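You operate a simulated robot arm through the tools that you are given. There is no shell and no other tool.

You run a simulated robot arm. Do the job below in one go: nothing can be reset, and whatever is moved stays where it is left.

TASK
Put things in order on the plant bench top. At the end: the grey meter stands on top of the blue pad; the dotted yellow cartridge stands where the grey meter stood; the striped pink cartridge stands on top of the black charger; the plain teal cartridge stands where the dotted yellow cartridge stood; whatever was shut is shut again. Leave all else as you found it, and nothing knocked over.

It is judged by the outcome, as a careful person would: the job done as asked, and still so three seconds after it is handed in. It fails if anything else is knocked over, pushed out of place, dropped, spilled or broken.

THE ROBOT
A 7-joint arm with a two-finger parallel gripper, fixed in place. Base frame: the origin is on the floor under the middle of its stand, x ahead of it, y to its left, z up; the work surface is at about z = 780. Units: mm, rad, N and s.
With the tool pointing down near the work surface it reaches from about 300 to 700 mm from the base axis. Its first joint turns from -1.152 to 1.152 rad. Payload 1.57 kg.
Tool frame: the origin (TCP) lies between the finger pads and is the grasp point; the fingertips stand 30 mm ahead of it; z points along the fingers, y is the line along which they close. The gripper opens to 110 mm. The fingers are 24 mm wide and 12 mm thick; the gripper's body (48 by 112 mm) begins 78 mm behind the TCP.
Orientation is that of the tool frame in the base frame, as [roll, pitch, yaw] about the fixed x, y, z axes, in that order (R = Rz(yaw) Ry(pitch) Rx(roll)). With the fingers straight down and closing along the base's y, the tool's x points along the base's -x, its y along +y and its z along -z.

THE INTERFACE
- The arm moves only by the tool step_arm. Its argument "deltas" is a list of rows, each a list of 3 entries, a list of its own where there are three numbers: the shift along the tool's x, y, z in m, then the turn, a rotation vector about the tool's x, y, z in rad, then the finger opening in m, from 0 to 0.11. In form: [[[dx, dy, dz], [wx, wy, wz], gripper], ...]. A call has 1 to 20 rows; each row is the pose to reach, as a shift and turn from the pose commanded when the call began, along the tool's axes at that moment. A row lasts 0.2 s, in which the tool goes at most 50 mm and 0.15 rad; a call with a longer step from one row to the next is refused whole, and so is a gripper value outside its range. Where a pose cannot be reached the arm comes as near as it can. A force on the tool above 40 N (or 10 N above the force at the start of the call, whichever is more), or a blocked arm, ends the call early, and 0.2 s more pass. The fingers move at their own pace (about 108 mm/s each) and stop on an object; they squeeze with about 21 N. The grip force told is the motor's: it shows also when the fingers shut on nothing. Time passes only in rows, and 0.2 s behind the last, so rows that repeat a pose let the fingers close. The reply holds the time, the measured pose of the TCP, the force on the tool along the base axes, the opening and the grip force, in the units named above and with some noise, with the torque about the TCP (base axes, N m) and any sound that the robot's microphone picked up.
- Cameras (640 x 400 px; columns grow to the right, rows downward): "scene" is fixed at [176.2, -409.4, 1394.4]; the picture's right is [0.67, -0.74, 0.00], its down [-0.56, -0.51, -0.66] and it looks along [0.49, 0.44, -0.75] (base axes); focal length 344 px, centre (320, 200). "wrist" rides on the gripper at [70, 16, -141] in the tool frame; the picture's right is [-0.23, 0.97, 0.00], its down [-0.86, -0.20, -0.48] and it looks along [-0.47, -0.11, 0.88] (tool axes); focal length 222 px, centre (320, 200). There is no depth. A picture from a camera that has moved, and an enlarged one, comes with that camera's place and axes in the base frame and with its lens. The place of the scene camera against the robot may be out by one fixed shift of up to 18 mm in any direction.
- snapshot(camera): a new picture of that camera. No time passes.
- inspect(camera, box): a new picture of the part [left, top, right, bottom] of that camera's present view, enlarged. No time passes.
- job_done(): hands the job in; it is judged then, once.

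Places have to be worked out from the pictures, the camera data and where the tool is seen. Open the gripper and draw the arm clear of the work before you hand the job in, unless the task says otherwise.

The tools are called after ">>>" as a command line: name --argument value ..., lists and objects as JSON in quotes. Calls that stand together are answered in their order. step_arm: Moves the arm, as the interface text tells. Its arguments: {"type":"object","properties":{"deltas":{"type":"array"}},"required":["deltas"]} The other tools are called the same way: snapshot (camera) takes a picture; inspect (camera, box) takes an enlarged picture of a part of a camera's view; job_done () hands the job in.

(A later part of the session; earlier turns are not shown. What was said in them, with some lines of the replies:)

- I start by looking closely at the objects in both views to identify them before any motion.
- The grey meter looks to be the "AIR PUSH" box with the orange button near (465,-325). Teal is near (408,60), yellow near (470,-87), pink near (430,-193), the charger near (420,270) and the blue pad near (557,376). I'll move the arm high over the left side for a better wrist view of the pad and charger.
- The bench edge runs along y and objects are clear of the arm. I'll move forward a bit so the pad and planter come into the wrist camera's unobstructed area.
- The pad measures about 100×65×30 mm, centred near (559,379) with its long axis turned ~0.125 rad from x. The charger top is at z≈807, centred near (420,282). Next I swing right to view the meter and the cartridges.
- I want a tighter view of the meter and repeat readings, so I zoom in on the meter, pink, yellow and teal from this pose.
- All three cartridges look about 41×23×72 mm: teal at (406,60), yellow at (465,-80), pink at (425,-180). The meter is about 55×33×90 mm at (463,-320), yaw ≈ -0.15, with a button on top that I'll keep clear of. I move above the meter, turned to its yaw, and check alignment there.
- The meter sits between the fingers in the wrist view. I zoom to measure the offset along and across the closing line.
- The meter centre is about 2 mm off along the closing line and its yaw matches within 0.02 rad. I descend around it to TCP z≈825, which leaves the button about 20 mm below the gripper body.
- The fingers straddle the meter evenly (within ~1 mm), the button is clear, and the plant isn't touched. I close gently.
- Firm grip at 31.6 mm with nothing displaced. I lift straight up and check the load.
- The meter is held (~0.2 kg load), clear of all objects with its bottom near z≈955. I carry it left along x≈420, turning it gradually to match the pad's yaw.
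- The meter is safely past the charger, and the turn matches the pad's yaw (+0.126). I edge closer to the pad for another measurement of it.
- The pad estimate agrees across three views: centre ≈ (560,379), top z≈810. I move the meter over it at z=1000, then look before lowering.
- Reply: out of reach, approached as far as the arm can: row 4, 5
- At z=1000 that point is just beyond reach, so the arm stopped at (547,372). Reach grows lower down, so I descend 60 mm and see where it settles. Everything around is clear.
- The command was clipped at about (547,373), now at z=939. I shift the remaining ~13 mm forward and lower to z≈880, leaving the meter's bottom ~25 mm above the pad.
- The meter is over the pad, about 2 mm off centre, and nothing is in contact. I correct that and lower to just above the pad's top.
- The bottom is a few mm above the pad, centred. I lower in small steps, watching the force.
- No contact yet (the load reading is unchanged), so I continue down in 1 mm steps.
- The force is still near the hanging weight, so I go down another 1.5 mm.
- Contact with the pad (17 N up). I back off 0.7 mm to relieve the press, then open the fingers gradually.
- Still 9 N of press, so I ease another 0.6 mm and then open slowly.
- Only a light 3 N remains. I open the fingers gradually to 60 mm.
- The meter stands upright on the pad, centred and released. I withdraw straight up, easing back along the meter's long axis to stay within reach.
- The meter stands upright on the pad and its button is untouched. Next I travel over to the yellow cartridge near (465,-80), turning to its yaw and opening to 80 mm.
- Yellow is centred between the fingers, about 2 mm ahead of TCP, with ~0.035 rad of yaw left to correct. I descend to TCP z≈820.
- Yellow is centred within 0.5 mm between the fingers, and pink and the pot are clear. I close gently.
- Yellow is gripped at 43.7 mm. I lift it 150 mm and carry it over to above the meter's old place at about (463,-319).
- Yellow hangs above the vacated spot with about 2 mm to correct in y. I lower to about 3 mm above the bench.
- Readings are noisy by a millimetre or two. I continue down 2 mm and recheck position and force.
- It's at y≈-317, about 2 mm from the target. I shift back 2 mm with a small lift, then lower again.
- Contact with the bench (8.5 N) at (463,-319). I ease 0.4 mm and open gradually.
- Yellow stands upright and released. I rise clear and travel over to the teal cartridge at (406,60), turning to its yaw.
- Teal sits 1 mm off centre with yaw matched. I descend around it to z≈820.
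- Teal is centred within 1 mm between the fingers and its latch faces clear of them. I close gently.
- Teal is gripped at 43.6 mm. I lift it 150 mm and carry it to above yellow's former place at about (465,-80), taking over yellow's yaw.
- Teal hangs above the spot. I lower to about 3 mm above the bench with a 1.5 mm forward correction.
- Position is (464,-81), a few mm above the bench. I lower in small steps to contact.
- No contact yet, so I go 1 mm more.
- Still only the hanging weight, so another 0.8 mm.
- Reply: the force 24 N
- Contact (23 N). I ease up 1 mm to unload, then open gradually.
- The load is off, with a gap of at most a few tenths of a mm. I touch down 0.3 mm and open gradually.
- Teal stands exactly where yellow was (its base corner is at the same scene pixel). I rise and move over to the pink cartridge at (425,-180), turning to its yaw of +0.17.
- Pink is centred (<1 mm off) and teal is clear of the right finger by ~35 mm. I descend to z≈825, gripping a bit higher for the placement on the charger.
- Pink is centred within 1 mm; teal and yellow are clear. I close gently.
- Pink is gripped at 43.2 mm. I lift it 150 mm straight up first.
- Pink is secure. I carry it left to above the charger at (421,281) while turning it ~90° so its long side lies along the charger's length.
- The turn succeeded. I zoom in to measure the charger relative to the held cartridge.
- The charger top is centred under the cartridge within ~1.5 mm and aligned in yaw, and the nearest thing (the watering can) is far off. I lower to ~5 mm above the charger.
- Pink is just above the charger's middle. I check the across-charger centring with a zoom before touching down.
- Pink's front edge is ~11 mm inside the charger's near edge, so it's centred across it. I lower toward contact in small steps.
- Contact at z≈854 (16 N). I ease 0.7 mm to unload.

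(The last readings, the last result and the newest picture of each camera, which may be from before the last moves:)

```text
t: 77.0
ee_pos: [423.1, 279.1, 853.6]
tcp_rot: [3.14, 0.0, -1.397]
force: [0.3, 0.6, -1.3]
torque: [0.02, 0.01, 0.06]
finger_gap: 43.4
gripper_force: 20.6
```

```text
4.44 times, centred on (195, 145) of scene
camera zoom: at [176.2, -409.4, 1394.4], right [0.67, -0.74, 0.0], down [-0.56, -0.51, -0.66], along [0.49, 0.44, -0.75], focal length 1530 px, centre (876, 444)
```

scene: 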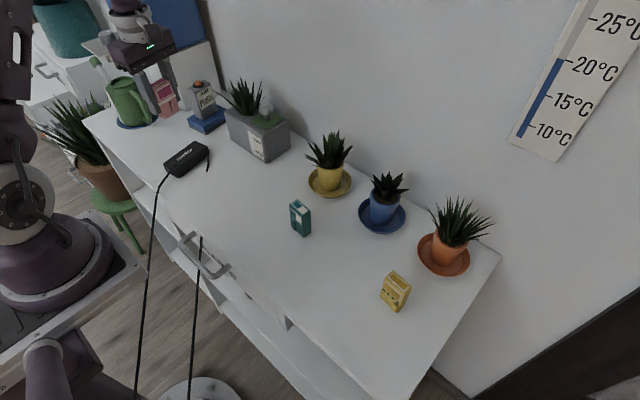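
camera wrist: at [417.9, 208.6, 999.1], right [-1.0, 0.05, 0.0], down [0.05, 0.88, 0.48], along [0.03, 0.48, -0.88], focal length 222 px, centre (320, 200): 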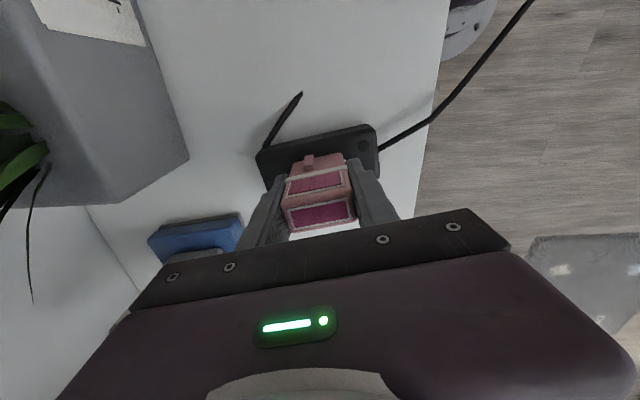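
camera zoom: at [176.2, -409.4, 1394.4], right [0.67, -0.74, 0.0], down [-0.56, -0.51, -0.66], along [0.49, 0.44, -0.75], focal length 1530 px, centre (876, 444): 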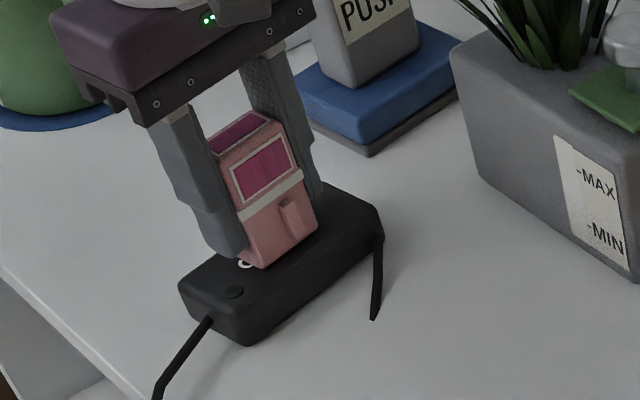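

Unloaded and practically touching. I lower 0.3 mm and open the fingers gradually and evenly.

>>> step_arm --deltas '[[[0, 0, 0.0003], [0, 0, 0], 0.0], [[0, 0, 0.0003], [0, 0, 0], 0.043], [[0, 0, 0.0003], [0, 0, 0], 0.0445], [[0, 0, 0.0003], [0, 0, 0], 0.047], [[0, 0, 0.0003], [0, 0, 0], 0.052], [[0, 0, 0.0003], [0, 0, 0], 0.058], [[0, 0, 0.0003], [0, 0, 0], 0.064], [[0, 0, 0.0003], [0, 0, 0], 0.064]]'

>>> snapshot --camera "wrist"

>>> inspect --camera "scene" --box '[150, 100, 240, 190]'

```text
t: 78.8
ee_pos: [422.7, 279.6, 854.2]
tcp_rot: [-3.141, -0.001, -1.397]
force: [0.8, 1.2, 0.8]
torque: [0.01, 0.0, 0.01]
finger_gap: 63.9
gripper_force: 0.0
```

```text
taken
camera wrist: at [418.2, 208.5, 995.3], right [-1.0, 0.05, 0.0], down [0.05, 0.88, 0.48], along [0.03, 0.48, -0.88], focal length 222 px, centre (320, 200)
```

wrist: 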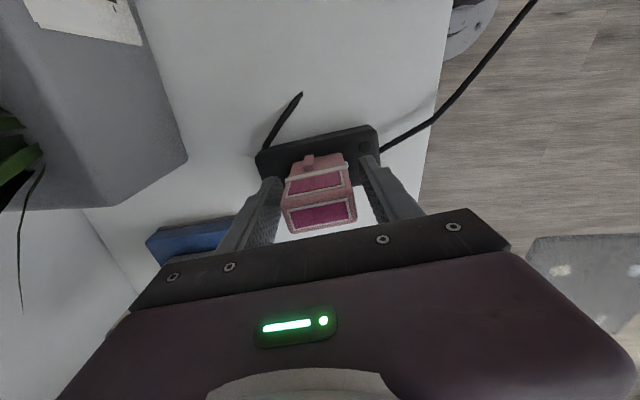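

```text
4.44 times, centred on (195, 145) of scene
camera zoom: at [176.2, -409.4, 1394.4], right [0.67, -0.74, 0.0], down [-0.56, -0.51, -0.66], along [0.49, 0.44, -0.75], focal length 1530 px, centre (876, 444)
```

zoom: 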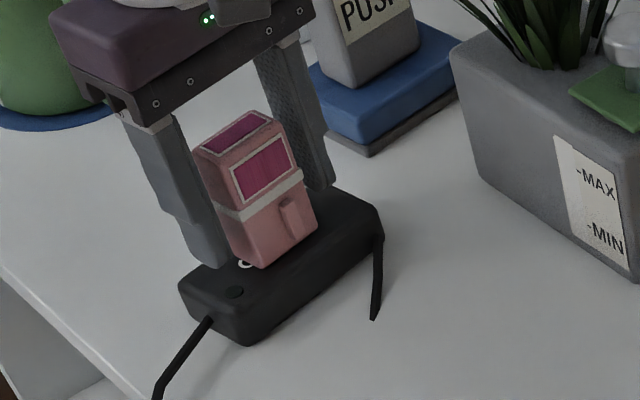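

Pink stands upright on the charger and is released. I withdraw straight up.

>>> step_arm --deltas '[[[0, 0, -0.008], [0, 0, 0], 0.064], [[0, 0, -0.025], [0, 0, 0], 0.064], [[0, 0, -0.05], [0, 0, 0], 0.064], [[0, 0, -0.085], [0, 0, 0], 0.064], [[0, 0, -0.12], [0, 0, 0], 0.064], [[0, 0, -0.15], [0, 0, 0], 0.064], [[0, 0, -0.165], [0, 0, 0], 0.064], [[0, 0, -0.165], [0, 0, 0], 0.064]]'

>>> snapshot --camera "scene"

>>> snapshot --camera "wrist"

```text
t: 80.6
ee_pos: [421.7, 280.0, 1020.7]
tcp_rot: [3.141, -0.001, -1.396]
force: [-0.2, -0.3, 0.4]
torque: [-0.03, 0.01, -0.01]
finger_gap: 64.2
gripper_force: 0.0
```

```text
taken
```

scene: 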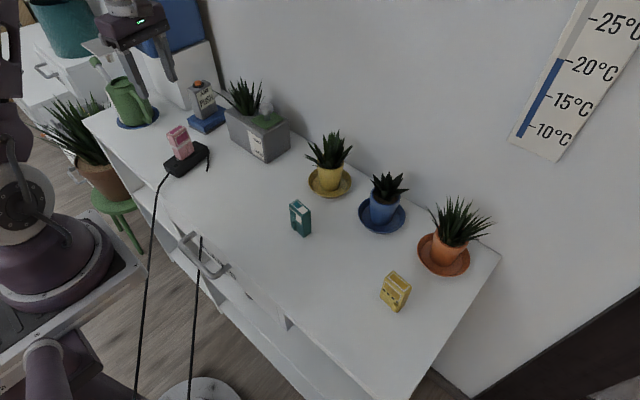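

```text
taken
camera wrist: at [417.9, 208.6, 1161.4], right [-1.0, 0.05, 0.0], down [0.05, 0.88, 0.48], along [0.03, 0.48, -0.88], focal length 222 px, centre (320, 200)
```

wrist: 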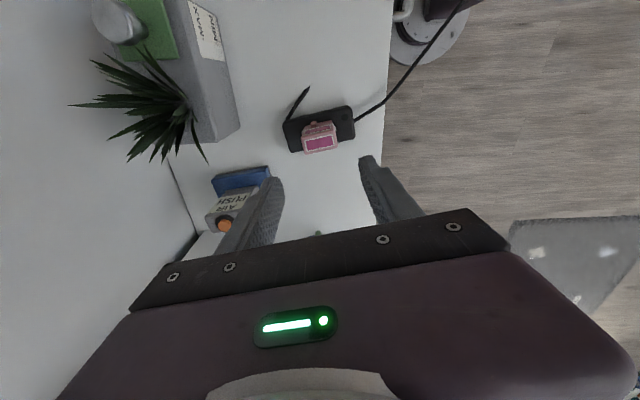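

All items stand in their places. I draw the arm back to near its starting pose, high and clear, with the gripper open.

>>> step_arm --deltas '[[[0.005, 0.0015, -0.01], [0, 0, 0.1], 0.08], [[0.02, 0.0055, -0.025], [0, 0, 0.225], 0.1], [[0.04, 0.011, -0.035], [0, 0, 0.35], 0.11], [[0.06, 0.016, -0.04], [0, 0, 0.475], 0.11], [[0.08, 0.0215, -0.04], [0, 0, 0.6], 0.11], [[0.1, 0.027, -0.04], [0, 0, 0.725], 0.11], [[0.12, 0.032, -0.04], [0, 0, 0.85], 0.11], [[0.14, 0.0375, -0.04], [0, 0, 0.975], 0.11], [[0.16, 0.043, -0.04], [0, 0, 1.1], 0.11], [[0.18, 0.048, -0.04], [0, 0, 1.225], 0.11], [[0.2, 0.0535, -0.04], [0, 0, 1.35], 0.11], [[0.215, 0.0575, -0.04], [0, 0, 1.475], 0.11], [[0.223, 0.0597, -0.04], [0, 0, 1.6], 0.11], [[0.223, 0.0597, -0.04], [0, 0, 1.7], 0.11], [[0.223, 0.0597, -0.04], [0, 0, 1.745], 0.11], [[0.223, 0.0597, -0.04], [0, 0, 1.745], 0.11]]'

>>> snapshot --camera "scene"

>>> snapshot --camera "wrist"

>>> inspect --camera "scene" --box '[80, 60, 300, 200]'

>>> inspect --camera "scene" --box '[260, 170, 440, 320]'

```text
t: 84.0
ee_pos: [401.7, 49.7, 1059.4]
tcp_rot: [3.14, -0.003, -3.141]
force: [-0.1, -0.2, -0.7]
torque: [0.01, 0.04, -0.03]
finger_gap: 110.2
gripper_force: 0.1
```

```text
taken
```

scene: 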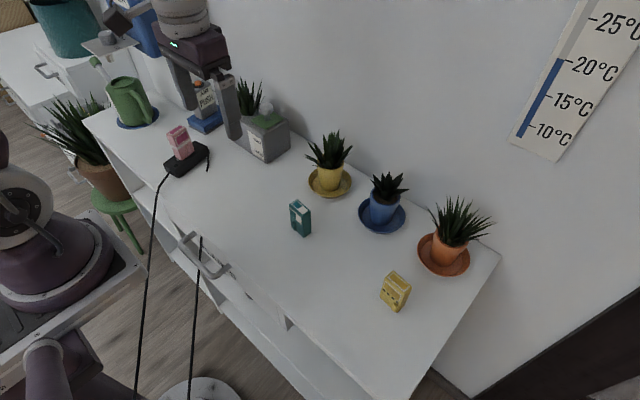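

```text
taken
camera wrist: at [332.1, 66.1, 1200.5], right [0.23, 0.97, 0.0], down [0.85, -0.2, 0.48], along [0.47, -0.11, -0.88], focal length 222 px, centre (320, 200)
```

wrist: 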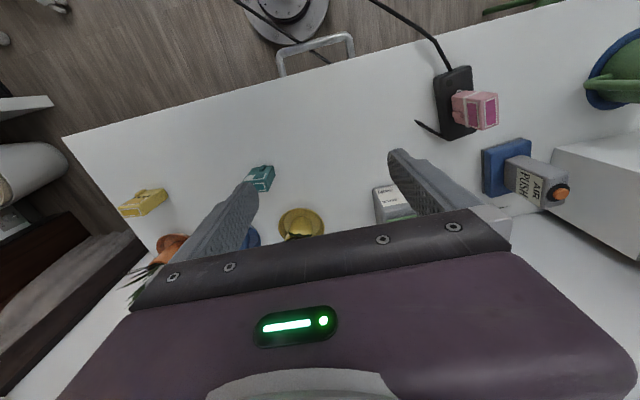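

```text
2.86 times, centred on (190, 130) of scene
camera zoom: at [176.2, -409.4, 1394.4], right [0.67, -0.74, 0.0], down [-0.56, -0.51, -0.66], along [0.49, 0.44, -0.75], focal length 983 px, centre (691, 400)
```

zoom: 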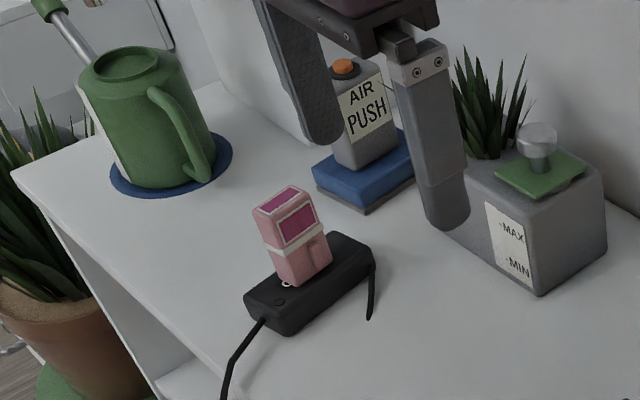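

```text
2.67 times, centred on (350, 245) of scene
camera zoom: at [176.2, -409.4, 1394.4], right [0.67, -0.74, 0.0], down [-0.56, -0.51, -0.66], along [0.49, 0.44, -0.75], focal length 918 px, centre (240, 80)
```

zoom: 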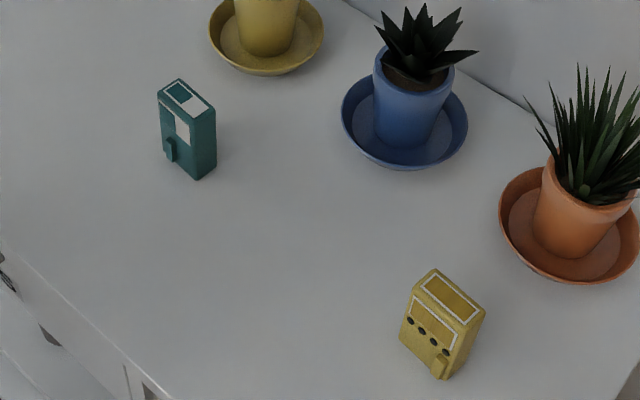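

The final views show the meter upright on the blue pad, pink upright on the charger, teal in yellow's old place and yellow in the meter's old place. Nothing else has moved, the drawer looks as it did at the start, and the arm is clear with the gripper open. I hand in the job.

>>> job_done

```text
The job is handed in.
```

The job is handed in, and the last pictures show everything where you asked, with nothing knocked over:

- **Grey meter:** it stands upright on the blue pad. I took this to be the "AIR PUSH" box, and its button was not touched.
- **Dotted yellow cartridge:** it stands where the meter stood, to within a few millimetres.
- **Striped pink cartridge:** it stands upright on the middle of the black charger. I turned it about 90° so its long side lies along the charger.
- **Plain teal cartridge:** it stands where the yellow cartridge stood; its base corner is within about a pixel of where yellow's was.

I opened nothing, so nothing needed shutting, and the drawer looks the same as at the start. The arm is back near its starting pose, clear of the bench items, with the gripper open.
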